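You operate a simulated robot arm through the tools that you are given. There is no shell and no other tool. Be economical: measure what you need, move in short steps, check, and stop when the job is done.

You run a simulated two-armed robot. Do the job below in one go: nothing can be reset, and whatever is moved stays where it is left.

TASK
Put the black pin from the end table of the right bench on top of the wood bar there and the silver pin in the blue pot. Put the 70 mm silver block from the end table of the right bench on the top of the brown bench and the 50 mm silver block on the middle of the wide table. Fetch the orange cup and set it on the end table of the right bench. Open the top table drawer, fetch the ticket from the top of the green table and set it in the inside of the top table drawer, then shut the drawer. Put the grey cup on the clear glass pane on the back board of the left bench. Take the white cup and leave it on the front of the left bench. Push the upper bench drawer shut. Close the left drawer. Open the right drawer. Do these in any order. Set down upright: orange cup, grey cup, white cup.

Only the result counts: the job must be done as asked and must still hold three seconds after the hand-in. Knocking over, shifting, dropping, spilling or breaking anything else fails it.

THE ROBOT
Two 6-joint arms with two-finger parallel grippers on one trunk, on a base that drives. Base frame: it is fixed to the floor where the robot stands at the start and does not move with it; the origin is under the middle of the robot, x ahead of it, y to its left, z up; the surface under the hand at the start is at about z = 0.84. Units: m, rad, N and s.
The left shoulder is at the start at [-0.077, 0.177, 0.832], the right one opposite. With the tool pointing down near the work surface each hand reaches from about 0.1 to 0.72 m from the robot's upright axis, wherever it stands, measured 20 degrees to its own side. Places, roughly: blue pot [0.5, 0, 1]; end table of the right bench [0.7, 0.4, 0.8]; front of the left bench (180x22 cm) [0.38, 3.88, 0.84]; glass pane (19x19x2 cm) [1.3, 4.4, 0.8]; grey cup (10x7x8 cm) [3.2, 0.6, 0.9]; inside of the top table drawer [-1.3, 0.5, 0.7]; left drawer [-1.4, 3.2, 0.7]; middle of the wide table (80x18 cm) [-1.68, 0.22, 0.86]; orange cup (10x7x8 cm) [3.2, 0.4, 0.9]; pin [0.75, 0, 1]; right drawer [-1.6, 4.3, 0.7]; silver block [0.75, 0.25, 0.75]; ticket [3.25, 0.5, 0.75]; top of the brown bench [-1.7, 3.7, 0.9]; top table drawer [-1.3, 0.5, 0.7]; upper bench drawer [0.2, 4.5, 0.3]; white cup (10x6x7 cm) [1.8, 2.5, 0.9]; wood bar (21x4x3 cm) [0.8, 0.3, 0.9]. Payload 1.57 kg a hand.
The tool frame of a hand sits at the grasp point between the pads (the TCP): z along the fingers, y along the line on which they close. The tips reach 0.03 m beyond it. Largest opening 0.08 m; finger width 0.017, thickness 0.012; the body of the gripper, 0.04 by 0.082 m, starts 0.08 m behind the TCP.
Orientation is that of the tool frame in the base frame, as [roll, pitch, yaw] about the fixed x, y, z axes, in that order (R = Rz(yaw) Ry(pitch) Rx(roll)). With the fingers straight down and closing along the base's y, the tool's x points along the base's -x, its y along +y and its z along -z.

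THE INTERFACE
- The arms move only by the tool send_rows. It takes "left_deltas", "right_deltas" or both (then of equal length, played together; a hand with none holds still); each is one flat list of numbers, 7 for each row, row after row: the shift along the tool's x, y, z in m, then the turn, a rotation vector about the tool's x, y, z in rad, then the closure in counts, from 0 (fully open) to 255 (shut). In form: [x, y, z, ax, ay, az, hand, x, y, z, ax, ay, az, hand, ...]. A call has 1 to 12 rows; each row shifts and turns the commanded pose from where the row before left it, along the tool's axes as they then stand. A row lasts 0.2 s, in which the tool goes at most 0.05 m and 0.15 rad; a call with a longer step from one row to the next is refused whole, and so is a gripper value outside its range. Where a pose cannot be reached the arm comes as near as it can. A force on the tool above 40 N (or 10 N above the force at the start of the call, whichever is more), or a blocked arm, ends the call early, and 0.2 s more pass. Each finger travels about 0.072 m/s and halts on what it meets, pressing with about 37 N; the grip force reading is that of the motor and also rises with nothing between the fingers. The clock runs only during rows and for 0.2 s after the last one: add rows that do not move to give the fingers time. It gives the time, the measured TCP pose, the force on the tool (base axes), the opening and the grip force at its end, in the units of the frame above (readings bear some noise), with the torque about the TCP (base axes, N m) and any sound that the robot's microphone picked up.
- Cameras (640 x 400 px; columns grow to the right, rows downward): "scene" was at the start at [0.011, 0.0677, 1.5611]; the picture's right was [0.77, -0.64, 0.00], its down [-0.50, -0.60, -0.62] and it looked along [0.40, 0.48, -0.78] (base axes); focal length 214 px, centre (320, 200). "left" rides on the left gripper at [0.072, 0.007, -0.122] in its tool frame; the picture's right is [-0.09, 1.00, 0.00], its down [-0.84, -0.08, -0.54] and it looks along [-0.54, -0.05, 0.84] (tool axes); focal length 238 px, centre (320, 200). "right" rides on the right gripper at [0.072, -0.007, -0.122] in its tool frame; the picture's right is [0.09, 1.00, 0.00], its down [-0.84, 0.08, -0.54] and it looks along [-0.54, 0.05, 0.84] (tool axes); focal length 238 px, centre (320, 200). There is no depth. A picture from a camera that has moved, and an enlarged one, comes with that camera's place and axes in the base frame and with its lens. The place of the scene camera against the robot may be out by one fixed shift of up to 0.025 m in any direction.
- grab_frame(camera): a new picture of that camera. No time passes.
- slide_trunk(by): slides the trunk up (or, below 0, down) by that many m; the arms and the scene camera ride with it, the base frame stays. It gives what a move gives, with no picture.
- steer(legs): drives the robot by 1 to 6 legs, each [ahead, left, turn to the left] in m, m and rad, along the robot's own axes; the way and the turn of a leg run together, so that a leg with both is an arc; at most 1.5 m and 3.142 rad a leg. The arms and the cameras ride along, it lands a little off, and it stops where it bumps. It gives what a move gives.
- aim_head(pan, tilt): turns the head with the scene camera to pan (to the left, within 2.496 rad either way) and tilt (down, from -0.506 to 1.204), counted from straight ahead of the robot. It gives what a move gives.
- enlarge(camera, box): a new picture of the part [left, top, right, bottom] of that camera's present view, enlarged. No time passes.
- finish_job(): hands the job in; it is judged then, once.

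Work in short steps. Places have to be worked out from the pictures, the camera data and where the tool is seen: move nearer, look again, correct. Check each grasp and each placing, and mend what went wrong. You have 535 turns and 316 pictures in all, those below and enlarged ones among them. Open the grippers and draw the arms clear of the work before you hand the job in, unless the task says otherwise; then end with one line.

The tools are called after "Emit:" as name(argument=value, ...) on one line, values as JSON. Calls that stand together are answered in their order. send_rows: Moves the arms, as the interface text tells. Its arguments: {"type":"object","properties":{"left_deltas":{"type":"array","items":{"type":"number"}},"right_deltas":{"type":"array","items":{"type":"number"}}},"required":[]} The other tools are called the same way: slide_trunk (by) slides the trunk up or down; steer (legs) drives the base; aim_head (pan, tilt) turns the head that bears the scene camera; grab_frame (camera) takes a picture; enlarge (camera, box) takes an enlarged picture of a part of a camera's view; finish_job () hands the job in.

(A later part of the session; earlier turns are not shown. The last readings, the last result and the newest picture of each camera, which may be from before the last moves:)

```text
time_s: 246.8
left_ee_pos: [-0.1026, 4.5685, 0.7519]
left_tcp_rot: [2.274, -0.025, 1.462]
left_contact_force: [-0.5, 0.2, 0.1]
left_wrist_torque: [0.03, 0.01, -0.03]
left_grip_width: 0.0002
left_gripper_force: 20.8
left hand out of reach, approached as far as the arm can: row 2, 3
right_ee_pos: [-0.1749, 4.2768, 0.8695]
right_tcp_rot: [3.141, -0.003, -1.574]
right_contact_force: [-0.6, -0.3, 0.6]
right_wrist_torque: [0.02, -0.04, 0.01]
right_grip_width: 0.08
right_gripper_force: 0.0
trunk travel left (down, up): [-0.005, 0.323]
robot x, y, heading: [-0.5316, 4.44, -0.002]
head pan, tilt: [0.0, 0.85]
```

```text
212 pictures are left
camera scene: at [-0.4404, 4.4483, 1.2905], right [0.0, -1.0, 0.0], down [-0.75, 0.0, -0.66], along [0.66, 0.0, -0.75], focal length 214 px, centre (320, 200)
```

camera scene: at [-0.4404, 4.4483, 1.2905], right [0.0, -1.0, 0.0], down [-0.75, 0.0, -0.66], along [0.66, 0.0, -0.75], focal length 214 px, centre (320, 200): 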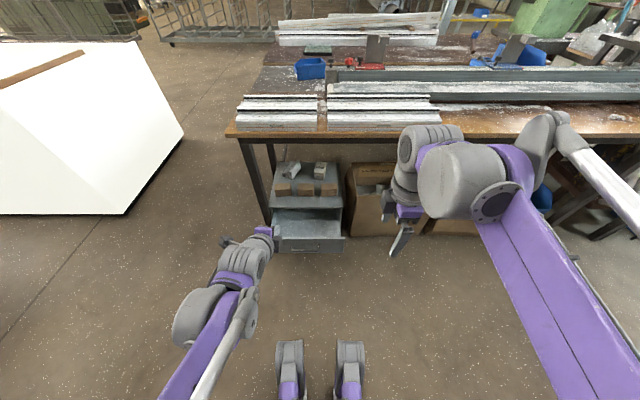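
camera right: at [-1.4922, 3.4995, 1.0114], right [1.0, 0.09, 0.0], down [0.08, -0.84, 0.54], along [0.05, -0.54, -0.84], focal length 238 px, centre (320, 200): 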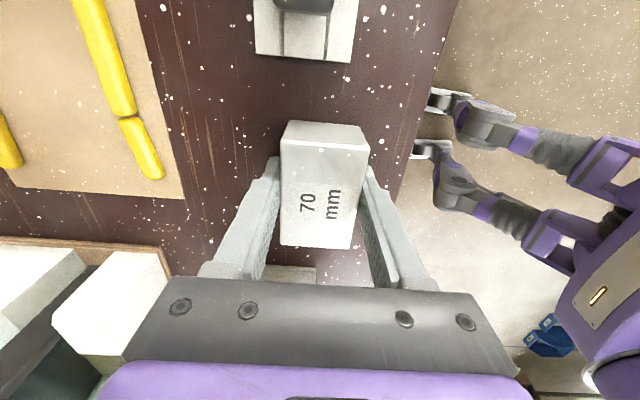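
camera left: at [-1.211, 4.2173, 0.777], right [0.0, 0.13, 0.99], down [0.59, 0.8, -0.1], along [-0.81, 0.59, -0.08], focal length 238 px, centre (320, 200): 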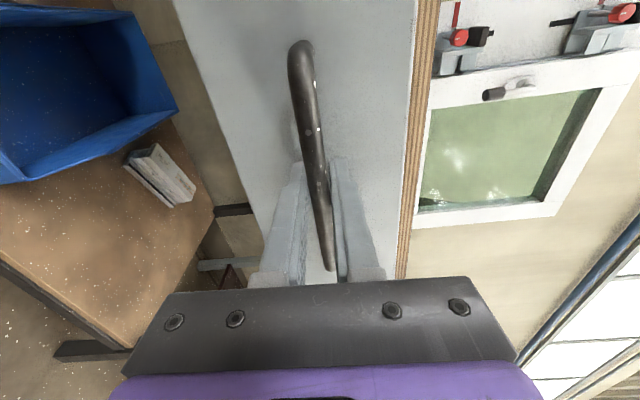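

The handle is at [0.094,4.52,0.324], panel face x≈0.11. I lower the hand beside the handle to about [0.0,4.63,0.33].

Emit:
send_rows(left_deltas=[0.0055, -0.0233, 0.0316, 0, 0, 0, 255, 0.0055, -0.0233, 0.0316, 0, 0, 0, 255, 0.0055, -0.0233, 0.0316, 0, 0, 0, 255, 0.0055, -0.0233, 0.0316, 0, 0, 0, 255, 0.0055, -0.0233, 0.0316, 0, 0, 0, 255, 0.0055, -0.0233, 0.0316, 0, 0, 0, 255, 0.0055, -0.0233, 0.0316, 0, 0, 0, 255, 0.0055, -0.0233, 0.0316, 0, 0, 0, 255, 0.0055, -0.0233, 0.0316, 0, 0, 0, 255, 0.0055, -0.0233, 0.0316, 0, 0, 0, 255, 0.0055, -0.0233, 0.0316, 0, 0, 0, 255])

Emit:
grab_frame(camera="scene")

```text
time_s: 249.2
left_ee_pos: [0.0051, 4.628, 0.3333]
left_tcp_rot: [2.273, -0.024, 1.46]
left_contact_force: [-0.2, -0.1, -0.3]
left_wrist_torque: [-0.01, 0.02, 0.01]
left_grip_width: 0.0
left_gripper_force: 21.7
right_ee_pos: [-0.1746, 4.2772, 0.8697]
right_tcp_rot: [-3.141, -0.004, -1.572]
right_contact_force: [-0.7, 0.4, -0.1]
right_wrist_torque: [-0.03, 0.01, -0.02]
right_grip_width: 0.0802
right_gripper_force: 0.0
trunk travel left (down, up): [-0.005, 0.323]
robot x, y, heading: [-0.5335, 4.4416, 0.001]
head pan, tilt: [0.0, 0.85]
```

```text
211 pictures are left
camera scene: at [-0.4403, 4.4484, 1.2905], right [0.0, -1.0, 0.0], down [-0.75, 0.0, -0.66], along [0.66, 0.0, -0.75], focal length 214 px, centre (320, 200)
```

scene: 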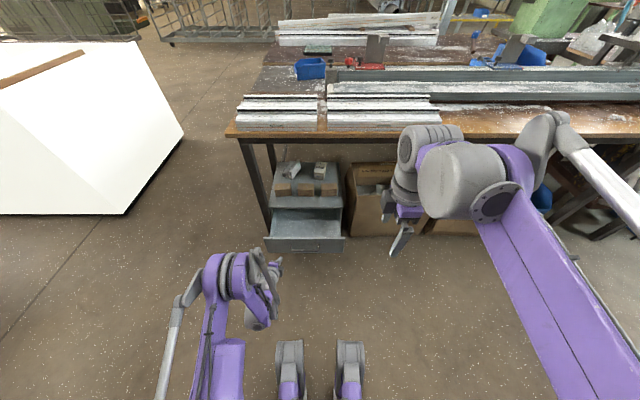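

I drive 7 cm ahead (hand just before the panel), then push with the arm.

Emit:
steer(legs=[[0.07, 0, 0]])

Emit:
send_rows(left_deltas=[0.0022, 0.0129, 0.0152, 0, 0, 0, 255, 0.0022, 0.0129, 0.0152, 0, 0, 0, 255, 0.0022, 0.0129, 0.0152, 0, 0, 0, 255, 0.0022, 0.0129, 0.0152, 0, 0, 0, 255, 0.0022, 0.0129, 0.0152, 0, 0, 0, 255])

Emit:
grab_frame(camera="scene")

```text
time_s: 250.2
left_ee_pos: [0.0744, 4.6291, 0.3343]
left_tcp_rot: [2.271, -0.026, 1.463]
left_contact_force: [0.2, -0.1, -0.5]
left_wrist_torque: [0.01, -0.02, 0.0]
left_grip_width: 0.0
left_gripper_force: 21.3
right_ee_pos: [-0.1057, 4.2768, 0.8686]
right_tcp_rot: [-3.14, -0.002, -1.573]
right_contact_force: [0.2, 0.0, 0.4]
right_wrist_torque: [-0.02, 0.01, 0.01]
right_grip_width: 0.0802
right_gripper_force: 0.1
trunk travel left (down, up): [-0.005, 0.323]
robot x, y, heading: [-0.4615, 4.4391, 0.001]
head pan, tilt: [0.0, 0.85]
```

```text
time_s: 251.4
left_ee_pos: [0.1757, 4.6282, 0.3347]
left_tcp_rot: [2.271, -0.024, 1.462]
left_contact_force: [-1.0, -0.5, -1.3]
left_wrist_torque: [0.0, 0.04, 0.05]
left_grip_width: 0.0
left_gripper_force: 21.4
right_ee_pos: [-0.1062, 4.277, 0.8688]
right_tcp_rot: [-3.14, -0.001, -1.573]
right_contact_force: [1.2, -0.6, 0.5]
right_wrist_torque: [0.03, 0.05, 0.0]
right_grip_width: 0.0798
right_gripper_force: 0.1
trunk travel left (down, up): [-0.005, 0.323]
robot x, y, heading: [-0.4624, 4.439, -0.0]
head pan, tilt: [0.0, 0.85]
```

```text
210 pictures are left
camera scene: at [-0.3704, 4.4483, 1.2905], right [0.0, -1.0, 0.0], down [-0.75, 0.0, -0.66], along [0.66, 0.0, -0.75], focal length 214 px, centre (320, 200)
```

scene: 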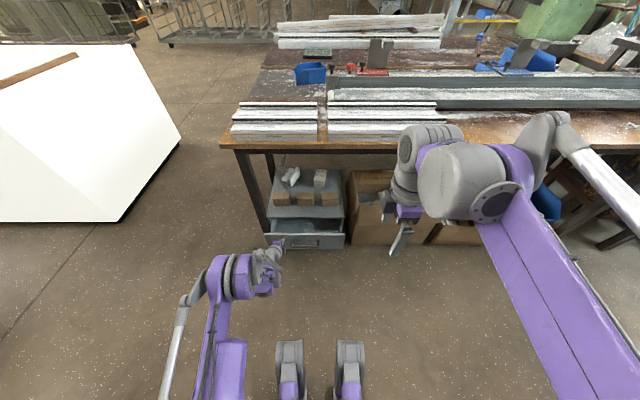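

The drawer slides in. I keep pushing until it stops.

Emit:
send_rows(left_deltas=[0.0017, 0.0097, 0.0114, 0, 0, 0, 255, 0.0017, 0.0097, 0.0114, 0, 0, 0, 255, 0.0017, 0.0097, 0.0114, 0, 0, 0, 255, 0.0017, 0.0097, 0.0114, 0, 0, 0, 255, 0.0017, 0.0097, 0.0114, 0, 0, 0, 255, 0.0017, 0.0097, 0.0114, 0, 0, 0, 255, 0.0017, 0.0097, 0.0114, 0, 0, 0, 255])

Emit:
enlarge(camera="scene", box=[220, 140, 390, 280])

```text
time_s: 253.0
left_ee_pos: [0.2762, 4.6286, 0.3363]
left_tcp_rot: [2.277, -0.021, 1.462]
left_contact_force: [-11.2, -1.4, 5.4]
left_wrist_torque: [0.06, -0.04, 0.03]
left_grip_width: 0.0
left_gripper_force: 21.4
right_ee_pos: [-0.1057, 4.2774, 0.8703]
right_tcp_rot: [3.141, -0.001, -1.569]
right_contact_force: [-1.0, 0.3, 0.1]
right_wrist_torque: [0.03, 0.01, -0.01]
right_grip_width: 0.0802
right_gripper_force: 0.0
trunk travel left (down, up): [-0.005, 0.323]
robot x, y, heading: [-0.462, 4.4362, 0.003]
head pan, tilt: [0.0, 0.85]
stopped in row 7 (left hand): the force on the tool passed its limit at 54 N (the readings are from after the stop); the commanded pose is now the measured one
```

```text
2.86 times, centred on (305, 210) of scene
camera zoom: at [-0.3716, 4.4482, 1.2906], right [0.0, -1.0, 0.0], down [-0.75, 0.0, -0.66], along [0.66, 0.0, -0.75], focal length 613 px, centre (363, 171)
```

zoom: 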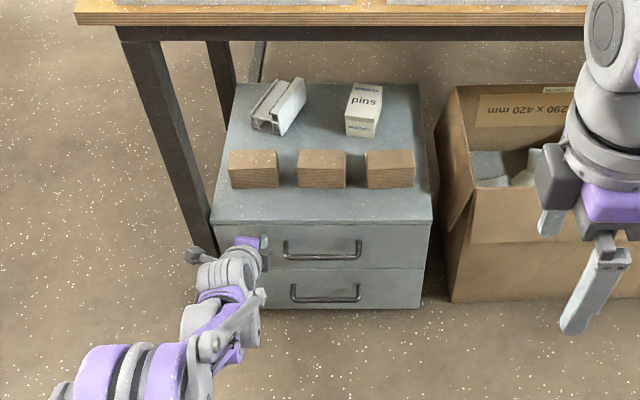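

The upper bench drawer is shut. I withdraw the hand, back off and raise the trunk.

Emit:
send_rows(left_deltas=[-0.0033, -0.0193, -0.0227, 0, 0, 0, 255, -0.0033, -0.0193, -0.0227, 0, 0, 0, 255, -0.0033, -0.0193, -0.0227, 0, 0, 0, 255, -0.0033, -0.0193, -0.0227, 0, 0, 0, 255, -0.0033, -0.0193, -0.0227, 0, 0, 0, 255])

Emit:
steer(legs=[[-0.2, 0, 0]])

Emit:
slide_trunk(by=0.27)

Emit:
send_rows(left_deltas=[0, 0.03, -0.02, 0.1, 0, 0, 0, 0, 0.03, -0.02, 0.12, 0, 0, 0, 0, 0.03, -0.02, 0.12, 0, 0, 0, 0, 0.025, -0.03, 0.12, 0, 0, 0, 0, 0.02, -0.035, 0.12, 0, 0, 0, 0, 0.01, -0.035, 0.12, 0, 0, 0, 0, 0.0, -0.04, 0.12, 0, 0, 0, 0, 0, -0.04, 0.05, 0, 0, 0, 0, 0, -0.04, 0, 0, 0, 0, 0, 0, -0.04, 0, 0, 0, 0])

```text
time_s: 254.2
left_ee_pos: [0.1276, 4.6287, 0.3345]
left_tcp_rot: [2.275, -0.024, 1.462]
left_contact_force: [-0.8, 0.3, -0.2]
left_wrist_torque: [0.02, -0.01, 0.04]
left_grip_width: 0.0
left_gripper_force: 21.4
right_ee_pos: [-0.1056, 4.2756, 0.8704]
right_tcp_rot: [3.141, -0.003, -1.57]
right_contact_force: [-0.5, 0.8, -1.0]
right_wrist_torque: [0.02, 0.03, 0.0]
right_grip_width: 0.0801
right_gripper_force: 0.1
trunk travel left (down, up): [-0.005, 0.323]
robot x, y, heading: [-0.4622, 4.4386, -0.003]
head pan, tilt: [0.0, 0.85]
```

```text
time_s: 255.8
left_ee_pos: [-0.0745, 4.6291, 0.3358]
left_tcp_rot: [2.275, -0.023, 1.46]
left_contact_force: [0.3, -0.2, 0.1]
left_wrist_torque: [-0.03, 0.02, 0.0]
left_grip_width: 0.0001
left_gripper_force: 20.7
right_ee_pos: [-0.3061, 4.2774, 0.8693]
right_tcp_rot: [-3.141, -0.001, -1.571]
right_contact_force: [0.1, -0.6, -0.3]
right_wrist_torque: [0.02, 0.0, 0.0]
right_grip_width: 0.0799
right_gripper_force: 0.0
trunk travel left (down, up): [-0.005, 0.323]
robot x, y, heading: [-0.6599, 4.4365, 0.004]
head pan, tilt: [0.0, 0.85]
```

```text
time_s: 258.6
left_ee_pos: [-0.0754, 4.6289, 0.6042]
left_tcp_rot: [2.276, -0.022, 1.463]
left_contact_force: [-0.7, -0.5, -0.5]
left_wrist_torque: [0.03, 0.03, 0.03]
left_grip_width: 0.0001
left_gripper_force: 21.0
right_ee_pos: [-0.3062, 4.2765, 1.139]
right_tcp_rot: [3.141, -0.002, -1.57]
right_contact_force: [-0.3, 0.7, 0.5]
right_wrist_torque: [0.01, -0.02, 0.04]
right_grip_width: 0.0799
right_gripper_force: 0.1
trunk travel left (down, up): [-0.275, 0.053]
robot x, y, heading: [-0.6614, 4.4392, -0.001]
head pan, tilt: [0.0, 0.85]
```

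```text
time_s: 260.8
left_ee_pos: [-0.0502, 4.6148, 0.9843]
left_tcp_rot: [-3.137, -0.024, 1.462]
left_contact_force: [-0.5, 0.0, 0.1]
left_wrist_torque: [-0.04, 0.01, -0.01]
left_grip_width: 0.08
left_gripper_force: 0.0
right_ee_pos: [-0.3058, 4.2776, 1.1396]
right_tcp_rot: [-3.142, -0.002, -1.571]
right_contact_force: [0.3, -0.6, 0.2]
right_wrist_torque: [0.0, 0.0, 0.0]
right_grip_width: 0.0799
right_gripper_force: 0.1
trunk travel left (down, up): [-0.275, 0.053]
robot x, y, heading: [-0.6648, 4.4374, 0.003]
head pan, tilt: [0.0, 0.85]
```

I bring both hands back to the standard downward pose (camera toward the robot).

Emit:
send_rows(left_deltas=[0, 0, -0.015, 0, 0, -0.14, 0, 0, 0, -0.015, 0, 0, -0.14, 0, 0, 0, -0.015, 0, 0, -0.14, 0, 0, 0, -0.015, 0, 0, -0.14, 0, 0, 0, -0.015, 0, 0, -0.14, 0, 0, 0, -0.015, 0, 0, -0.14, 0, 0, 0, -0.015, 0, 0, -0.14, 0, 0, 0, -0.015, 0, 0, -0.14, 0, 0, 0, -0.015, 0, 0, -0.14, 0, 0, 0, -0.015, 0, 0, -0.14, 0, 0, 0, -0.015, 0, 0, -0.14, 0, 0, 0, -0.015, 0, 0, -0.14, 0], right_deltas=[0, 0, 0, 0, 0, 0.13, 0, 0, 0, 0, 0, 0, 0.13, 0, 0, 0, 0, 0, 0, 0.13, 0, 0, 0, 0, 0, 0, 0.13, 0, 0, 0, 0, 0, 0, 0.13, 0, 0, 0, 0, 0, 0, 0.13, 0, 0, 0, 0, 0, 0, 0.13, 0, 0, 0, 0, 0, 0, 0.13, 0, 0, 0, 0, 0, 0, 0.13, 0, 0, 0, 0, 0, 0, 0.13, 0, 0, 0, 0, 0, 0, 0.13, 0, 0, 0, 0, 0, 0, 0.14, 0])

Emit:
send_rows(left_deltas=[0.03, 0, 0, 0, 0, 0, 0, 0.04, 0, 0, 0, 0, 0, 0, 0.04, 0, 0, 0, 0, 0, 0, 0.04, 0, 0, 0, 0, 0, 0, 0.04, 0, 0, 0, 0, 0, 0, 0.04, 0, 0, 0, 0, 0, 0])

Emit:
aim_head(pan=0.5, tilt=0.5)

Emit:
grab_frame(camera="scene")

```text
time_s: 263.4
left_ee_pos: [-0.093, 4.6128, 1.1329]
left_tcp_rot: [3.118, -0.005, -3.138]
left_contact_force: [-0.5, 0.1, -1.0]
left_wrist_torque: [0.0, 0.04, 0.02]
left_grip_width: 0.0799
left_gripper_force: 0.0
left hand out of reach, approached as far as the arm can: row 8, 10, 11
right_ee_pos: [-0.3044, 4.2766, 1.1396]
right_tcp_rot: [-3.14, -0.001, 3.14]
right_contact_force: [1.0, -0.7, -0.7]
right_wrist_torque: [0.01, 0.0, 0.0]
right_grip_width: 0.0801
right_gripper_force: 0.1
trunk travel left (down, up): [-0.275, 0.053]
robot x, y, heading: [-0.667, 4.4421, -0.001]
head pan, tilt: [0.0, 0.85]
```

```text
time_s: 264.8
left_ee_pos: [-0.3257, 4.6128, 1.133]
left_tcp_rot: [3.117, -0.002, -3.141]
left_contact_force: [0.5, 0.4, -0.9]
left_wrist_torque: [0.02, -0.02, -0.04]
left_grip_width: 0.0802
left_gripper_force: 0.1
right_ee_pos: [-0.3064, 4.2767, 1.1402]
right_tcp_rot: [-3.141, 0.002, -3.139]
right_contact_force: [-0.7, -0.2, -1.1]
right_wrist_torque: [0.01, -0.01, -0.01]
right_grip_width: 0.0799
right_gripper_force: 0.1
trunk travel left (down, up): [-0.275, 0.053]
robot x, y, heading: [-0.6638, 4.4391, 0.0]
head pan, tilt: [0.0, 0.85]
```

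```text
time_s: 265.7
left_ee_pos: [-0.3244, 4.6124, 1.1337]
left_tcp_rot: [3.116, -0.001, -3.142]
left_contact_force: [0.6, 0.2, 0.2]
left_wrist_torque: [-0.01, -0.02, -0.01]
left_grip_width: 0.0801
left_gripper_force: 0.1
right_ee_pos: [-0.307, 4.2773, 1.1393]
right_tcp_rot: [-3.139, 0.001, 3.142]
right_contact_force: [0.1, -0.2, -0.3]
right_wrist_torque: [0.02, 0.02, 0.02]
right_grip_width: 0.08
right_gripper_force: 0.0
trunk travel left (down, up): [-0.275, 0.053]
robot x, y, heading: [-0.6645, 4.4376, -0.002]
head pan, tilt: [0.499, 0.499]
```

```text
208 pictures are left
camera scene: at [-0.6202, 4.492, 1.5951], right [0.48, -0.88, 0.0], down [-0.42, -0.23, -0.88], along [0.77, 0.42, -0.48], focal length 214 px, centre (320, 200)
```

scene: 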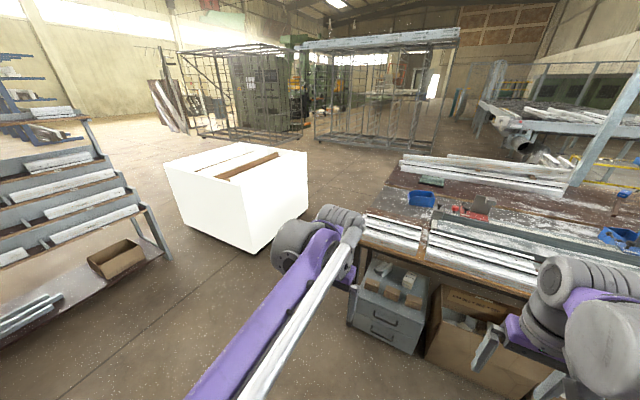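

The passage between the bench end and the white cart is about 1.1 m wide. I drive through it to the far side of the left bench.

Emit:
steer(legs=[[0, 0.93, 0], [1.4, 0, 0], [1.3, 0, 0]])

Emit:
aim_head(pan=-1.2, tilt=0.5)

Emit:
grab_frame(camera="scene")

```text
time_s: 286.9
left_ee_pos: [2.3568, 5.5946, 1.1325]
left_tcp_rot: [3.118, -0.002, -3.122]
left_contact_force: [-0.8, 0.5, 0.8]
left_wrist_torque: [-0.02, -0.01, -0.01]
left_grip_width: 0.0797
left_gripper_force: 0.0
right_ee_pos: [2.3816, 5.2592, 1.1386]
right_tcp_rot: [-3.14, -0.001, -3.122]
right_contact_force: [0.2, 0.5, 0.2]
right_wrist_torque: [-0.01, 0.03, 0.04]
right_grip_width: 0.0797
right_gripper_force: 0.0
trunk travel left (down, up): [-0.275, 0.053]
robot x, y, heading: [2.0205, 5.416, 0.023]
head pan, tilt: [0.499, 0.499]
```

```text
time_s: 288.7
left_ee_pos: [2.3567, 5.5945, 1.1346]
left_tcp_rot: [3.116, -0.001, -3.122]
left_contact_force: [-1.0, -0.3, -0.7]
left_wrist_torque: [0.03, -0.01, -0.01]
left_grip_width: 0.08
left_gripper_force: 0.1
right_ee_pos: [2.3813, 5.259, 1.1398]
right_tcp_rot: [-3.139, -0.001, -3.122]
right_contact_force: [0.7, -0.8, 0.4]
right_wrist_torque: [-0.03, -0.01, -0.04]
right_grip_width: 0.08
right_gripper_force: 0.1
trunk travel left (down, up): [-0.275, 0.053]
robot x, y, heading: [2.0211, 5.4124, 0.02]
head pan, tilt: [-1.201, 0.499]
```

```text
207 pictures are left
camera scene: at [2.0192, 5.3394, 1.5951], right [-0.93, -0.38, 0.0], down [-0.18, 0.44, -0.88], along [0.33, -0.81, -0.48], focal length 214 px, centre (320, 200)
```

scene: 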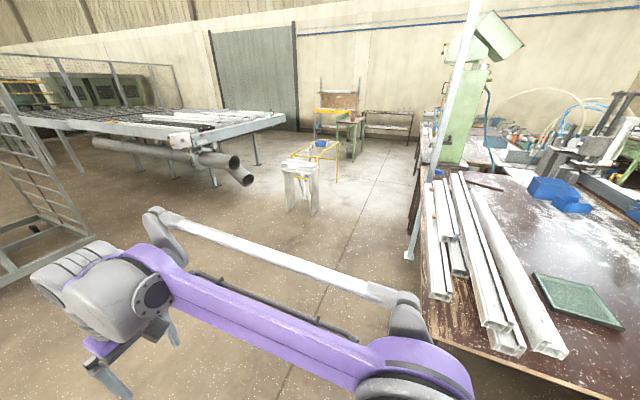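

Emit:
enlarge(camera="scene", box=[380, 90, 520, 210])

Emit:
enlarge(camera="scene", box=[270, 90, 410, 220])

```text
3.33 times, centred on (450, 150) of scene
camera zoom: at [2.0192, 5.3394, 1.5951], right [-0.93, -0.38, 0.0], down [-0.18, 0.44, -0.88], along [0.33, -0.81, -0.48], focal length 715 px, centre (-113, 367)
```

zoom: 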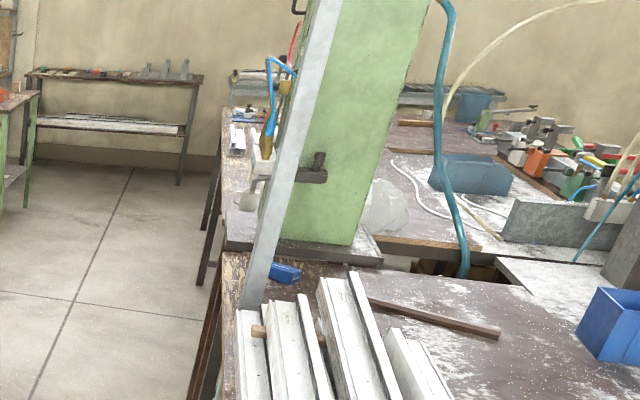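

```text
3.08 times, centred on (340, 155) of scene
camera zoom: at [2.0192, 5.3394, 1.5951], right [-0.93, -0.38, 0.0], down [-0.18, 0.44, -0.88], along [0.33, -0.81, -0.48], focal length 660 px, centre (258, 338)
```

zoom: 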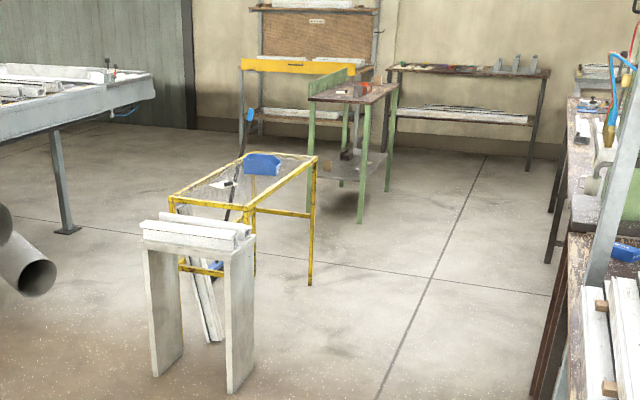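

No clear white cup yet (a column hides that spot). I go to x≈2.3, turn to face −y and drive down the aisle for a better view.

Emit:
steer(legs=[[0.3, 0, 0], [0, 0, -1.591], [1.5, 0, 0]])

Emit:
aim_head(pan=-0.4, tilt=0.5)

Emit:
grab_frame(camera="scene")

```text
time_s: 301.6
left_ee_pos: [2.4813, 3.5875, 1.1344]
left_tcp_rot: [3.118, -0.003, 1.567]
left_contact_force: [-0.1, -0.4, 0.4]
left_wrist_torque: [0.0, -0.01, 0.01]
left_grip_width: 0.08
left_gripper_force: 0.0
right_ee_pos: [2.1459, 3.572, 1.1395]
right_tcp_rot: [-3.14, -0.001, 1.563]
right_contact_force: [0.6, -0.7, 0.3]
right_wrist_torque: [0.0, 0.0, -0.01]
right_grip_width: 0.08
right_gripper_force: 0.0
trunk travel left (down, up): [-0.275, 0.053]
robot x, y, heading: [2.3081, 3.923, -1.582]
head pan, tilt: [-1.201, 0.499]
```

```text
time_s: 302.7
left_ee_pos: [2.4814, 3.5865, 1.1334]
left_tcp_rot: [3.117, -0.002, 1.566]
left_contact_force: [0.6, -0.2, 0.0]
left_wrist_torque: [0.02, -0.05, 0.03]
left_grip_width: 0.08
left_gripper_force: 0.2
right_ee_pos: [2.1448, 3.5704, 1.1397]
right_tcp_rot: [-3.14, -0.001, 1.562]
right_contact_force: [0.5, 0.3, 1.0]
right_wrist_torque: [0.01, 0.02, 0.02]
right_grip_width: 0.08
right_gripper_force: 0.1
trunk travel left (down, up): [-0.275, 0.053]
robot x, y, heading: [2.3119, 3.9284, -1.576]
head pan, tilt: [-0.4, 0.499]
```

```text
204 pictures are left
camera scene: at [2.2781, 3.8941, 1.5951], right [-0.92, 0.4, 0.0], down [0.19, 0.44, -0.88], along [-0.35, -0.81, -0.48], focal length 214 px, centre (320, 200)
```

scene: 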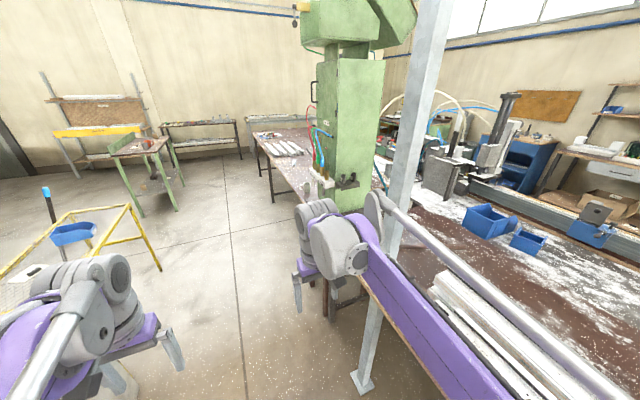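

Emit:
enlarge(camera="scene", box=[250, 110, 400, 220])

```text
3.64 times, centred on (325, 165) of scene
camera zoom: at [2.2781, 3.8941, 1.5951], right [-0.92, 0.4, 0.0], down [0.19, 0.44, -0.88], along [-0.35, -0.81, -0.48], focal length 780 px, centre (302, 327)
```

zoom: 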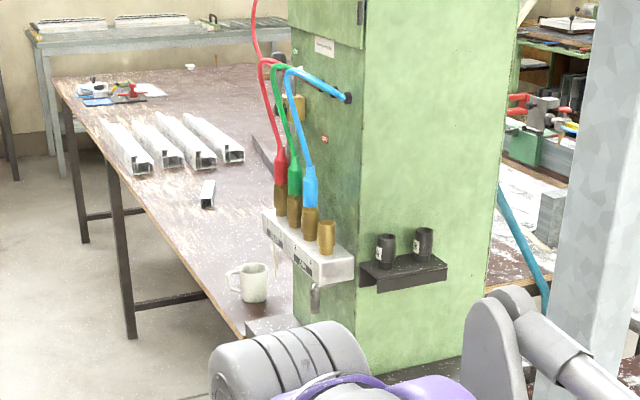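

The white cup stands on the table at about [1.78,2.46], handle toward the aisle. I drive down level with it and turn to face it.

Emit:
steer(legs=[[1.4, 0.08, 0], [0, 0, -1.566]])

Emit:
aim_head(pan=0.0, tilt=0.7)

Emit:
grab_frame(camera="scene")

```text
time_s: 313.5
left_ee_pos: [2.0476, 2.3584, 1.1352]
left_tcp_rot: [3.117, -0.003, 0.006]
left_contact_force: [0.3, -0.7, -0.1]
left_wrist_torque: [0.02, 0.04, -0.02]
left_grip_width: 0.08
left_gripper_force: 0.1
right_ee_pos: [2.0278, 2.6926, 1.1393]
right_tcp_rot: [-3.14, -0.001, 0.005]
right_contact_force: [0.2, 0.0, -0.5]
right_wrist_torque: [0.04, 0.02, 0.02]
right_grip_width: 0.0801
right_gripper_force: 0.0
trunk travel left (down, up): [-0.275, 0.053]
robot x, y, heading: [2.3841, 2.5336, -3.137]
head pan, tilt: [-0.4, 0.499]
```

```text
time_s: 314.4
left_ee_pos: [2.0479, 2.3591, 1.1335]
left_tcp_rot: [3.118, -0.002, 0.007]
left_contact_force: [-0.5, 0.4, -0.2]
left_wrist_torque: [-0.03, 0.02, 0.02]
left_grip_width: 0.08
left_gripper_force: 0.1
right_ee_pos: [2.0279, 2.6924, 1.1388]
right_tcp_rot: [-3.141, 0.0, 0.005]
right_contact_force: [0.3, 0.4, 0.0]
right_wrist_torque: [0.0, 0.04, 0.01]
right_grip_width: 0.0803
right_gripper_force: 0.1
trunk travel left (down, up): [-0.275, 0.053]
robot x, y, heading: [2.3872, 2.5349, -3.138]
head pan, tilt: [0.0, 0.7]
```

```text
202 pictures are left
camera scene: at [2.3455, 2.5429, 1.5774], right [0.0, 1.0, 0.0], down [0.64, 0.0, -0.77], along [-0.77, 0.0, -0.64], focal length 214 px, centre (320, 200)
```

scene: 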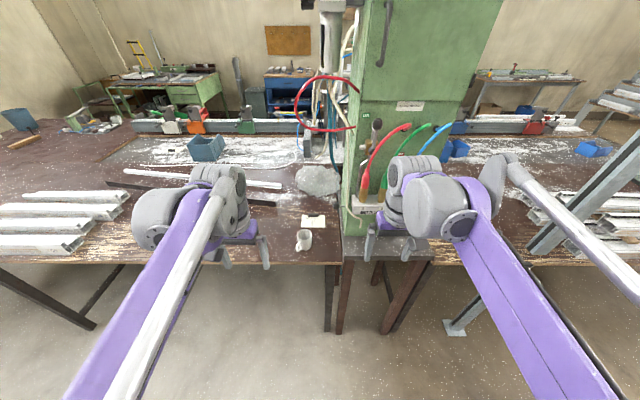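

The cup is at about [1.757,2.476]. I drive 0.15 m closer and bring the left hand over it.

Emit:
steer(legs=[[0.15, 0, 0]])

Emit:
send_rows(left_deltas=[0, -0.03, 0, 0.024, 0, 0, 0, -0.01, -0.03, 0, 0, 0, 0, 0, -0.02, -0.03, 0, 0, 0, 0, 0, -0.02, -0.02, 0, 0, 0, 0, 0, -0.02, 0, 0, 0, 0, 0, 0])

Emit:
grab_frame(camera="left")

```text
time_s: 315.7
left_ee_pos: [1.8989, 2.3566, 1.1344]
left_tcp_rot: [3.117, -0.002, 0.006]
left_contact_force: [0.0, 0.9, -0.6]
left_wrist_torque: [-0.04, -0.04, 0.01]
left_grip_width: 0.08
left_gripper_force: 0.1
right_ee_pos: [1.8783, 2.6914, 1.1399]
right_tcp_rot: [-3.14, 0.0, 0.004]
right_contact_force: [0.2, 0.4, -0.6]
right_wrist_torque: [-0.04, -0.04, 0.0]
right_grip_width: 0.0799
right_gripper_force: 0.0
trunk travel left (down, up): [-0.275, 0.053]
robot x, y, heading: [2.2404, 2.533, -3.14]
head pan, tilt: [0.0, 0.7]
```

```text
time_s: 316.9
left_ee_pos: [1.8276, 2.4668, 1.1335]
left_tcp_rot: [-3.141, -0.003, 0.008]
left_contact_force: [0.2, -0.4, 0.2]
left_wrist_torque: [0.0, 0.01, -0.03]
left_grip_width: 0.0797
left_gripper_force: 0.0
right_ee_pos: [1.8776, 2.6914, 1.139]
right_tcp_rot: [-3.139, 0.0, 0.006]
right_contact_force: [-0.4, 0.1, 0.3]
right_wrist_torque: [-0.01, 0.01, 0.0]
right_grip_width: 0.08
right_gripper_force: 0.1
trunk travel left (down, up): [-0.275, 0.053]
robot x, y, heading: [2.2377, 2.533, -3.134]
head pan, tilt: [0.0, 0.7]
```

```text
201 pictures are left
camera left: at [1.9003, 2.4595, 1.2563], right [-0.09, -1.0, 0.0], down [-0.84, 0.07, 0.54], along [-0.54, 0.05, -0.84], focal length 238 px, centre (320, 200)
```

left: 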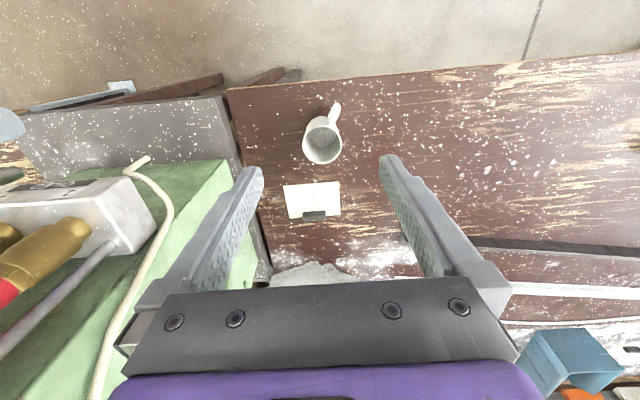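

The cup's rim centre is about [1.773,2.467], handle toward me. I move over it and descend to z≈0.97 for a check.

Emit:
send_rows(left_deltas=[-0.03, 0, 0.03, 0, 0, 0, 0, -0.024, 0, 0.04, 0, 0, 0, 0, 0, 0, 0.04, 0, 0, 0, 0, 0, 0, 0.04, 0, 0, 0, 0])

Emit:
grab_frame(camera="left")

```text
time_s: 317.9
left_ee_pos: [1.7746, 2.4673, 0.9829]
left_tcp_rot: [3.141, -0.004, 0.007]
left_contact_force: [0.2, 0.3, -0.5]
left_wrist_torque: [-0.02, 0.01, -0.01]
left_grip_width: 0.0799
left_gripper_force: 0.1
right_ee_pos: [1.8782, 2.6922, 1.1392]
right_tcp_rot: [-3.14, 0.0, 0.004]
right_contact_force: [-0.5, 0.4, -0.7]
right_wrist_torque: [-0.02, 0.02, -0.01]
right_grip_width: 0.08
right_gripper_force: 0.0
trunk travel left (down, up): [-0.275, 0.053]
robot x, y, heading: [2.2367, 2.5341, -3.133]
head pan, tilt: [0.0, 0.7]
```

```text
200 pictures are left
camera left: at [1.8475, 2.4601, 1.1057], right [-0.09, -1.0, 0.0], down [-0.84, 0.07, 0.54], along [-0.54, 0.05, -0.84], focal length 238 px, centre (320, 200)
```

left: 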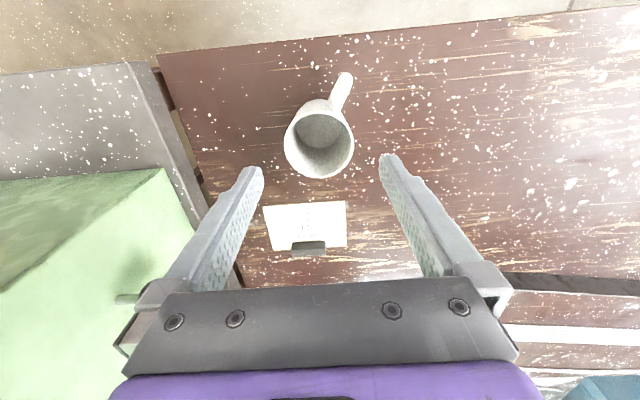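

Centred well. I descend to z≈0.882 and close gently.

Emit:
send_rows(left_deltas=[0.004, 0, 0.03, 0, 0, 0, 0, 0, 0, 0.04, 0, 0, 0, 0, 0, 0, 0.031, 0, 0, 0, 0, 0, 0, 0, 0, 0, 0, 60, 0, 0, 0, 0, 0, 0, 120, 0, 0, 0, 0, 0, 0, 255, 0, 0, 0, 0, 0, 0, 255, 0, 0, 0, 0, 0, 0, 255])

Emit:
grab_frame(camera="left")

```text
time_s: 319.7
left_ee_pos: [1.7779, 2.4651, 0.882]
left_tcp_rot: [3.142, -0.002, 0.007]
left_contact_force: [-0.2, 0.2, 0.5]
left_wrist_torque: [0.02, 0.05, 0.01]
left_grip_width: 0.0556
left_gripper_force: 36.7
right_ee_pos: [1.8794, 2.6911, 1.1386]
right_tcp_rot: [-3.139, 0.0, 0.006]
right_contact_force: [0.6, 0.4, 0.6]
right_wrist_torque: [-0.02, 0.0, 0.0]
right_grip_width: 0.0799
right_gripper_force: 0.1
trunk travel left (down, up): [-0.275, 0.053]
robot x, y, heading: [2.236, 2.5326, -3.136]
head pan, tilt: [0.0, 0.7]
```

```text
199 pictures are left
camera left: at [1.8515, 2.4589, 1.0051], right [-0.09, -1.0, 0.0], down [-0.84, 0.07, 0.54], along [-0.54, 0.05, -0.84], focal length 238 px, centre (320, 200)
```

left: 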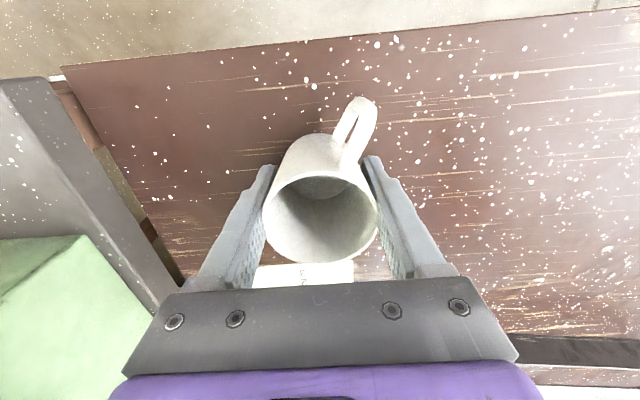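

Gripped (55.6 mm). I lift gently and draw back.

Emit:
send_rows(left_deltas=[0, 0, -0.003, 0, 0, 0, 255, 0, 0, -0.007, 0, 0, 0, 255, 0, 0, -0.015, 0, 0, 0, 255, 0, 0, -0.025, 0, 0, 0, 255, 0, 0, -0.03, 0, 0, 0, 255, 0, 0, -0.03, 0, 0, 0, 255, 0.01, 0, -0.03, 0, 0, 0, 255, 0.02, 0, -0.03, 0, 0, 0, 255, 0.03, 0.01, -0.03, 0, 0, 0, 255, 0.03, 0.02, -0.03, 0, 0, 0, 255, 0.02, 0.03, -0.02, 0, 0, 0, 255, 0.01, 0.03, -0.01, 0, 0, 0, 255])

Emit:
grab_frame(camera="left")

```text
time_s: 322.3
left_ee_pos: [1.8981, 2.3767, 1.1421]
left_tcp_rot: [3.141, -0.002, 0.003]
left_contact_force: [-0.4, -0.4, 0.3]
left_wrist_torque: [0.03, 0.04, 0.05]
left_grip_width: 0.0552
left_gripper_force: 36.4
right_ee_pos: [1.8778, 2.6917, 1.1392]
right_tcp_rot: [-3.141, -0.001, 0.003]
right_contact_force: [-0.4, -0.1, 0.1]
right_wrist_torque: [0.0, -0.03, -0.02]
right_grip_width: 0.0798
right_gripper_force: 0.1
trunk travel left (down, up): [-0.275, 0.053]
robot x, y, heading: [2.2349, 2.534, -3.138]
head pan, tilt: [0.0, 0.7]
```

```text
198 pictures are left
camera left: at [1.9726, 2.3695, 1.2655], right [-0.09, -1.0, 0.0], down [-0.84, 0.07, 0.54], along [-0.54, 0.05, -0.84], focal length 238 px, centre (320, 200)
```

left: 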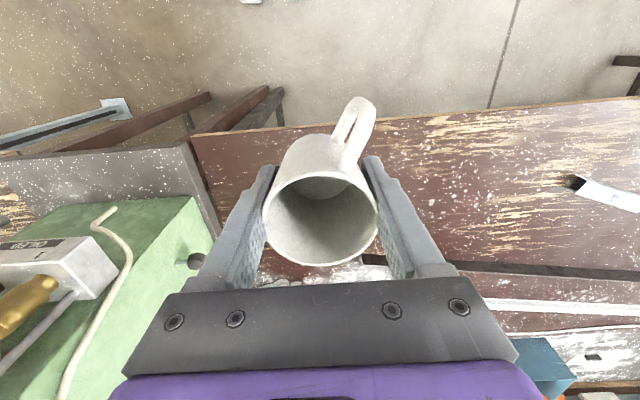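

The white cup is secure. I back off and drive down to the green table's front.

Emit:
steer(legs=[[-0.17, 0, 0], [0, 0, 1.568], [1.2, 0, 0], [0.8, 0, 0], [0, 0, 1.571]])

Emit:
aim_head(pan=0.0, tilt=0.6)

Emit:
grab_frame(camera="scene")

```text
time_s: 341.1
left_ee_pos: [2.7723, 0.6802, 1.1413]
left_tcp_rot: [3.14, -0.002, -3.13]
left_contact_force: [-0.2, -0.3, -0.8]
left_wrist_torque: [0.0, -0.02, 0.01]
left_grip_width: 0.0544
left_gripper_force: 36.9
right_ee_pos: [2.7942, 0.3645, 1.1385]
right_tcp_rot: [-3.137, -0.001, -3.129]
right_contact_force: [-0.6, 0.0, 0.4]
right_wrist_torque: [0.04, 0.02, 0.01]
right_grip_width: 0.0797
right_gripper_force: 0.1
trunk travel left (down, up): [-0.275, 0.053]
robot x, y, heading: [2.4376, 0.5222, 0.017]
head pan, tilt: [0.0, 0.7]
```

```text
time_s: 341.7
left_ee_pos: [2.7726, 0.6791, 1.1416]
left_tcp_rot: [-3.141, -0.002, -3.127]
left_contact_force: [0.0, 0.6, 0.0]
left_wrist_torque: [-0.02, -0.03, -0.02]
left_grip_width: 0.0542
left_gripper_force: 36.7
right_ee_pos: [2.7947, 0.3653, 1.1397]
right_tcp_rot: [-3.14, -0.002, -3.131]
right_contact_force: [0.0, 0.5, 1.0]
right_wrist_torque: [-0.01, 0.0, 0.0]
right_grip_width: 0.0798
right_gripper_force: 0.0
trunk travel left (down, up): [-0.275, 0.053]
robot x, y, heading: [2.4364, 0.524, 0.012]
head pan, tilt: [0.0, 0.6]
```

```text
197 pictures are left
camera scene: at [2.4876, 0.5323, 1.586], right [0.01, -1.0, 0.0], down [-0.57, -0.01, -0.82], along [0.82, 0.01, -0.57], focal length 214 px, centre (320, 200)
```

scene: 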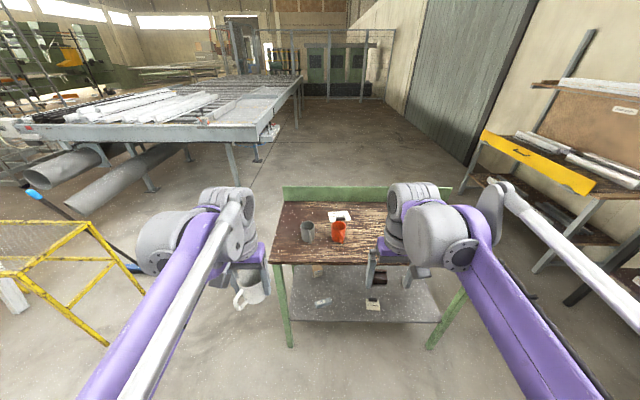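

Emit:
enlarge(camera="scene", box=[260, 170, 470, 330])

Emit:
grab_frame(camera="left")

Emit:
grab_frame(camera="right")

```text
2.50 times, centred on (365, 250) of scene
camera zoom: at [2.4876, 0.5323, 1.586], right [0.01, -1.0, 0.0], down [-0.57, -0.01, -0.82], along [0.82, 0.01, -0.57], focal length 536 px, centre (208, 75)
```

zoom: 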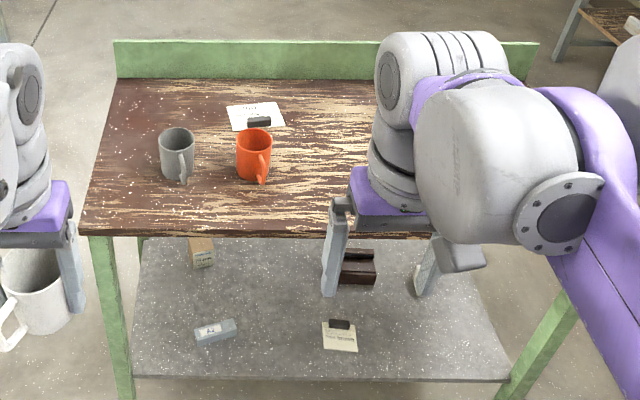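

```text
195 pictures are left
camera left: at [2.702, 0.6847, 1.2652], right [0.08, 1.0, 0.0], down [0.84, -0.07, 0.54], along [0.54, -0.04, -0.84], focal length 238 px, centre (320, 200)
```

left: 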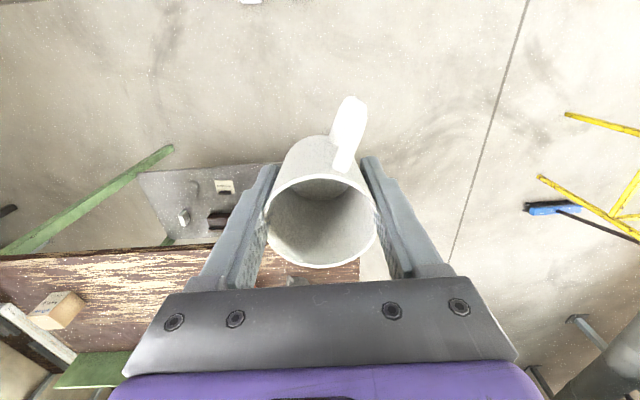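

```text
194 pictures are left
camera right: at [2.7233, 0.3566, 1.2607], right [-0.1, 0.99, 0.0], down [0.84, 0.09, 0.54], along [0.54, 0.06, -0.84], focal length 238 px, centre (320, 200)
```

right: 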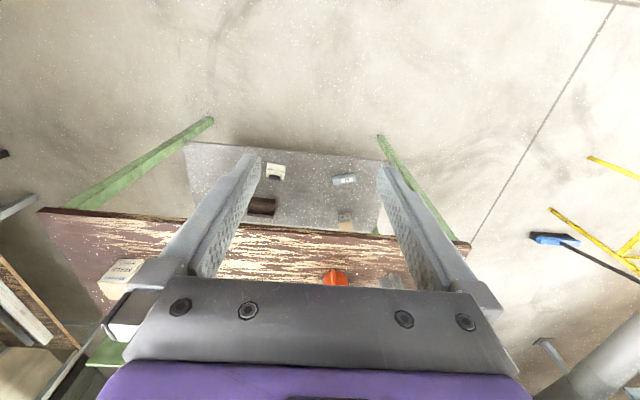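

The white cup is steady. Grey cup ≈[3.25,0.594], orange ≈[3.25,0.44], the ticket behind. I shift left and nearer so the right hand faces the grey cup.

Emit:
steer(legs=[[0.2, 0.22, -0.012]])

Emit:
grab_frame(camera="right")

```text
time_s: 344.3
left_ee_pos: [2.9718, 0.8953, 1.1404]
left_tcp_rot: [3.14, -0.001, -3.14]
left_contact_force: [-0.5, -0.4, 0.2]
left_wrist_torque: [-0.02, -0.01, -0.01]
left_grip_width: 0.0543
left_gripper_force: 36.8
right_ee_pos: [2.9892, 0.58, 1.1392]
right_tcp_rot: [-3.14, 0.001, 3.141]
right_contact_force: [0.5, -0.2, 0.5]
right_wrist_torque: [0.01, 0.03, 0.02]
right_grip_width: 0.08
right_gripper_force: 0.0
trunk travel left (down, up): [-0.275, 0.053]
robot x, y, heading: [2.6312, 0.7432, 0.001]
head pan, tilt: [0.0, 0.6]
```

```text
193 pictures are left
camera right: at [2.9178, 0.5727, 1.2606], right [-0.09, 1.0, 0.0], down [0.84, 0.08, 0.54], along [0.54, 0.05, -0.84], focal length 238 px, centre (320, 200)
```

right: 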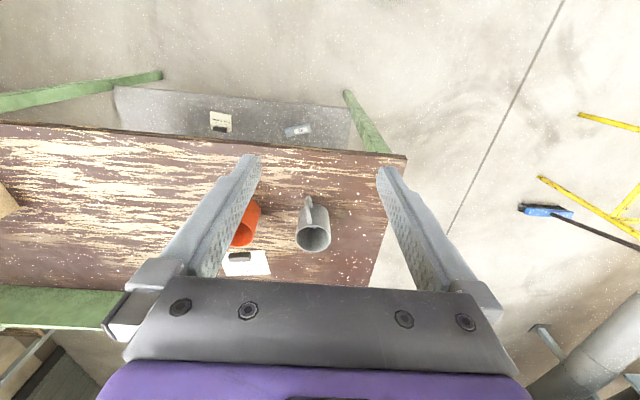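

Grey cup rim centre ≈[3.237,0.592]. I move the right hand above it at z≈1.03 and look again.

Emit:
send_rows(right_deltas=[-0.035, 0.002, 0, 0, 0, 0, 0, -0.04, 0.002, 0, 0, 0, 0, 0, -0.04, 0.002, 0.01, 0, 0, 0, 0, -0.04, 0.002, 0.02, 0, 0, 0, 0, -0.04, 0.002, 0.025, 0, 0, 0, 0, -0.03, 0.002, 0.03, 0, 0, 0, 0, -0.023, 0, 0.03, 0, 0, 0, 0])

Emit:
grab_frame(camera="right")

```text
time_s: 345.9
left_ee_pos: [2.9725, 0.8943, 1.142]
left_tcp_rot: [-3.141, -0.004, 3.141]
left_contact_force: [-0.7, -0.1, 0.1]
left_wrist_torque: [0.03, 0.0, 0.0]
left_grip_width: 0.0544
left_gripper_force: 37.3
right_ee_pos: [3.239, 0.5902, 1.0238]
right_tcp_rot: [-3.139, 0.002, 3.141]
right_contact_force: [0.8, -0.4, -0.5]
right_wrist_torque: [0.0, 0.0, 0.0]
right_grip_width: 0.0802
right_gripper_force: 0.1
trunk travel left (down, up): [-0.275, 0.053]
robot x, y, heading: [2.6318, 0.7412, -0.001]
head pan, tilt: [0.0, 0.6]
```

```text
192 pictures are left
camera right: at [3.167, 0.5841, 1.1445], right [-0.09, 1.0, 0.0], down [0.84, 0.08, 0.54], along [0.54, 0.05, -0.84], focal length 238 px, centre (320, 200)
```

right: 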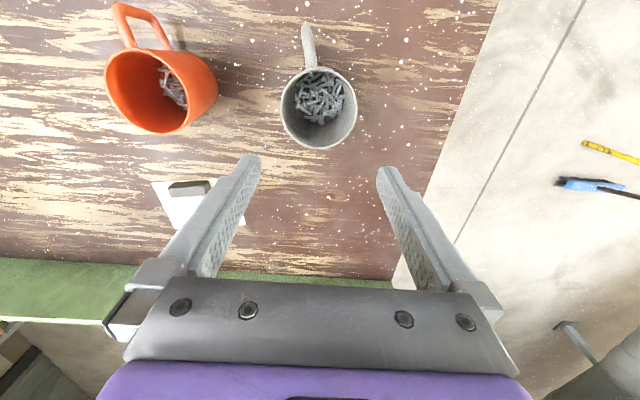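

The cups hold small screws, so they must stay level. Rim centre refined to [3.215,0.587]; I correct and go down to z≈0.955 for a check.

Emit:
send_rows(right_deltas=[0.024, -0.003, 0.02, 0, 0, 0, 0, 0, 0, 0.03, 0, 0, 0, 0, 0, 0, 0.02, 0, 0, 0, 0])

Emit:
grab_frame(camera="right")

```text
time_s: 346.7
left_ee_pos: [2.9703, 0.8948, 1.1419]
left_tcp_rot: [-3.141, -0.002, 3.141]
left_contact_force: [0.3, 0.4, 0.9]
left_wrist_torque: [0.01, 0.01, -0.01]
left_grip_width: 0.054
left_gripper_force: 36.7
right_ee_pos: [3.2135, 0.5887, 0.954]
right_tcp_rot: [-3.14, 0.001, -3.141]
right_contact_force: [0.1, -0.3, -1.4]
right_wrist_torque: [0.02, 0.0, -0.01]
right_grip_width: 0.0798
right_gripper_force: 0.1
trunk travel left (down, up): [-0.275, 0.053]
robot x, y, heading: [2.6308, 0.7427, -0.001]
head pan, tilt: [0.0, 0.6]
```

```text
191 pictures are left
camera right: at [3.1421, 0.5813, 1.0757], right [-0.09, 1.0, 0.0], down [0.84, 0.08, 0.54], along [0.54, 0.05, -0.84], focal length 238 px, centre (320, 200)
```

right: 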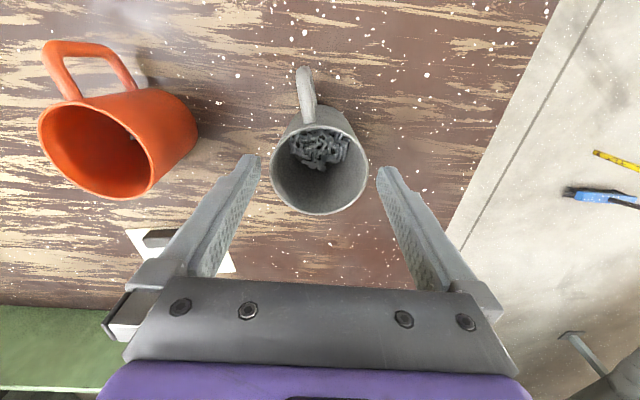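

Well centred. I descend around the cup to z≈0.884, watching the force, then close.

Emit:
send_rows(right_deltas=[0.003, -0.0015, 0.02, 0, 0, 0, 0, 0, 0, 0.02, 0, 0, 0, 0, 0, 0, 0.02, 0, 0, 0, 0, 0, 0, 0.01, 0, 0, 0, 0, 0, 0, 0, 0, 0, 0, 60, 0, 0, 0, 0, 0, 0, 255, 0, 0, 0, 0, 0, 0, 255, 0, 0, 0, 0, 0, 0, 255])

Emit:
grab_frame(camera="right")

```text
time_s: 347.7
left_ee_pos: [2.9699, 0.8959, 1.1424]
left_tcp_rot: [-3.139, -0.002, 3.141]
left_contact_force: [0.4, 0.4, -0.5]
left_wrist_torque: [0.0, 0.0, 0.03]
left_grip_width: 0.0542
left_gripper_force: 37.6
right_ee_pos: [3.2096, 0.5888, 0.8893]
right_tcp_rot: [-3.14, 0.003, -3.141]
right_contact_force: [-2.9, 2.3, 20.1]
right_wrist_torque: [0.21, 0.28, -0.14]
right_grip_width: 0.0705
right_gripper_force: 5.4
trunk travel left (down, up): [-0.275, 0.053]
robot x, y, heading: [2.6346, 0.7419, 0.004]
head pan, tilt: [0.0, 0.6]
stopped in row 5 (right hand): the force on the tool passed its limit at 49 N (the readings are from after the stop); the commanded pose is now the measured one
```

```text
190 pictures are left
camera right: at [3.1383, 0.5805, 1.011], right [-0.09, 1.0, 0.0], down [0.84, 0.08, 0.54], along [0.54, 0.05, -0.84], focal length 238 px, centre (320, 200)
```

right: 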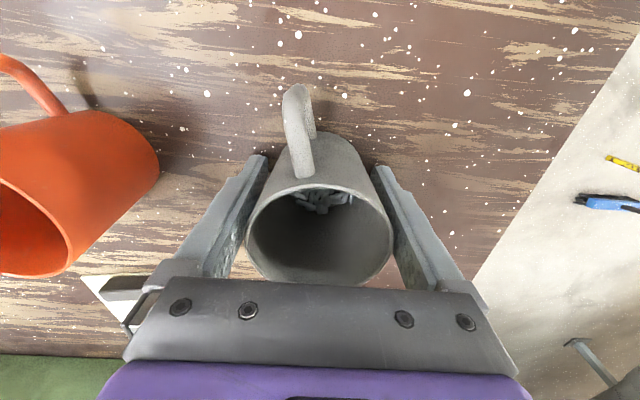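

The tips seem to touch the table (about z=0.858). I lift 6 mm and then close.

Emit:
send_rows(right_deltas=[0, 0, -0.004, 0, 0, 0, 36, 0, 0, -0.003, 0, 0, 0, 36])

Emit:
grab_frame(camera="right")

```text
time_s: 348.3
left_ee_pos: [2.9707, 0.8947, 1.1412]
left_tcp_rot: [-3.14, -0.001, 3.141]
left_contact_force: [-0.3, 0.2, 0.0]
left_wrist_torque: [0.02, 0.0, -0.01]
left_grip_width: 0.0542
left_gripper_force: 37.0
right_ee_pos: [3.2113, 0.5864, 0.8941]
right_tcp_rot: [3.141, 0.005, 3.141]
right_contact_force: [-0.2, 0.3, 0.6]
right_wrist_torque: [-0.03, -0.03, 0.01]
right_grip_width: 0.0685
right_gripper_force: 0.1
trunk travel left (down, up): [-0.275, 0.053]
robot x, y, heading: [2.6337, 0.7392, 0.001]
head pan, tilt: [0.0, 0.6]
```

```text
189 pictures are left
camera right: at [3.1393, 0.5794, 1.0157], right [-0.09, 1.0, 0.0], down [0.84, 0.08, 0.54], along [0.54, 0.05, -0.84], focal length 238 px, centre (320, 200)
```

right: 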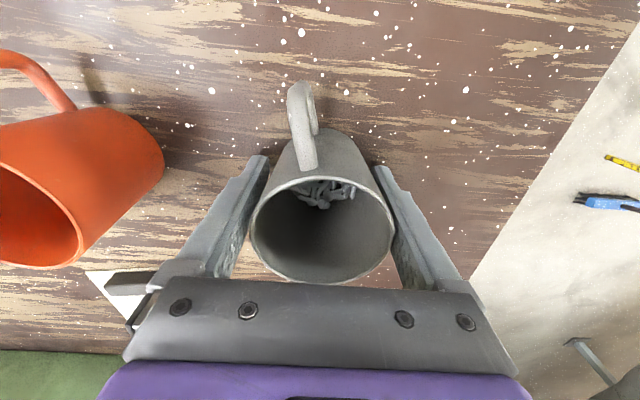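

Load cleared. I close on the cup.

Emit:
send_rows(right_deltas=[0, 0, 0, 0, 0, 0, 50, 0, 0, 0, 0, 0, 0, 80, 0, 0, 0, 0, 0, 0, 255, 0, 0, 0, 0, 0, 0, 255])

Emit:
grab_frame(camera="right")

```text
time_s: 349.3
left_ee_pos: [2.9709, 0.8949, 1.1413]
left_tcp_rot: [-3.141, -0.002, -3.141]
left_contact_force: [-0.1, 0.4, -0.6]
left_wrist_torque: [0.0, -0.01, -0.02]
left_grip_width: 0.054
left_gripper_force: 36.8
right_ee_pos: [3.2121, 0.587, 0.8939]
right_tcp_rot: [3.141, 0.003, -3.141]
right_contact_force: [-0.3, -0.1, 0.8]
right_wrist_torque: [0.0, 0.0, 0.0]
right_grip_width: 0.0625
right_gripper_force: 37.3
trunk travel left (down, up): [-0.275, 0.053]
robot x, y, heading: [2.6352, 0.7412, -0.005]
head pan, tilt: [0.0, 0.6]
```

```text
188 pictures are left
camera right: at [3.1397, 0.5794, 1.0157], right [-0.09, 1.0, 0.0], down [0.84, 0.08, 0.54], along [0.54, 0.05, -0.84], focal length 238 px, centre (320, 200)
```

right: 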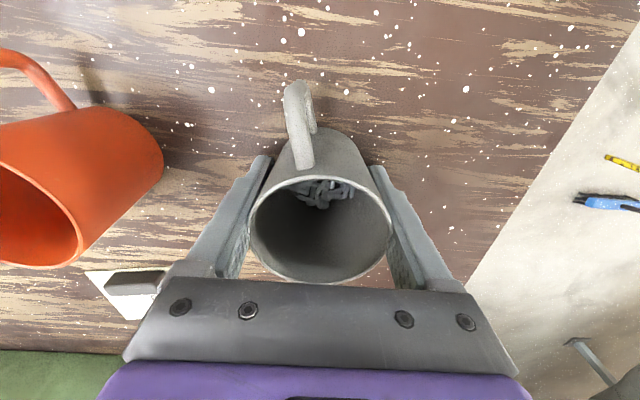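

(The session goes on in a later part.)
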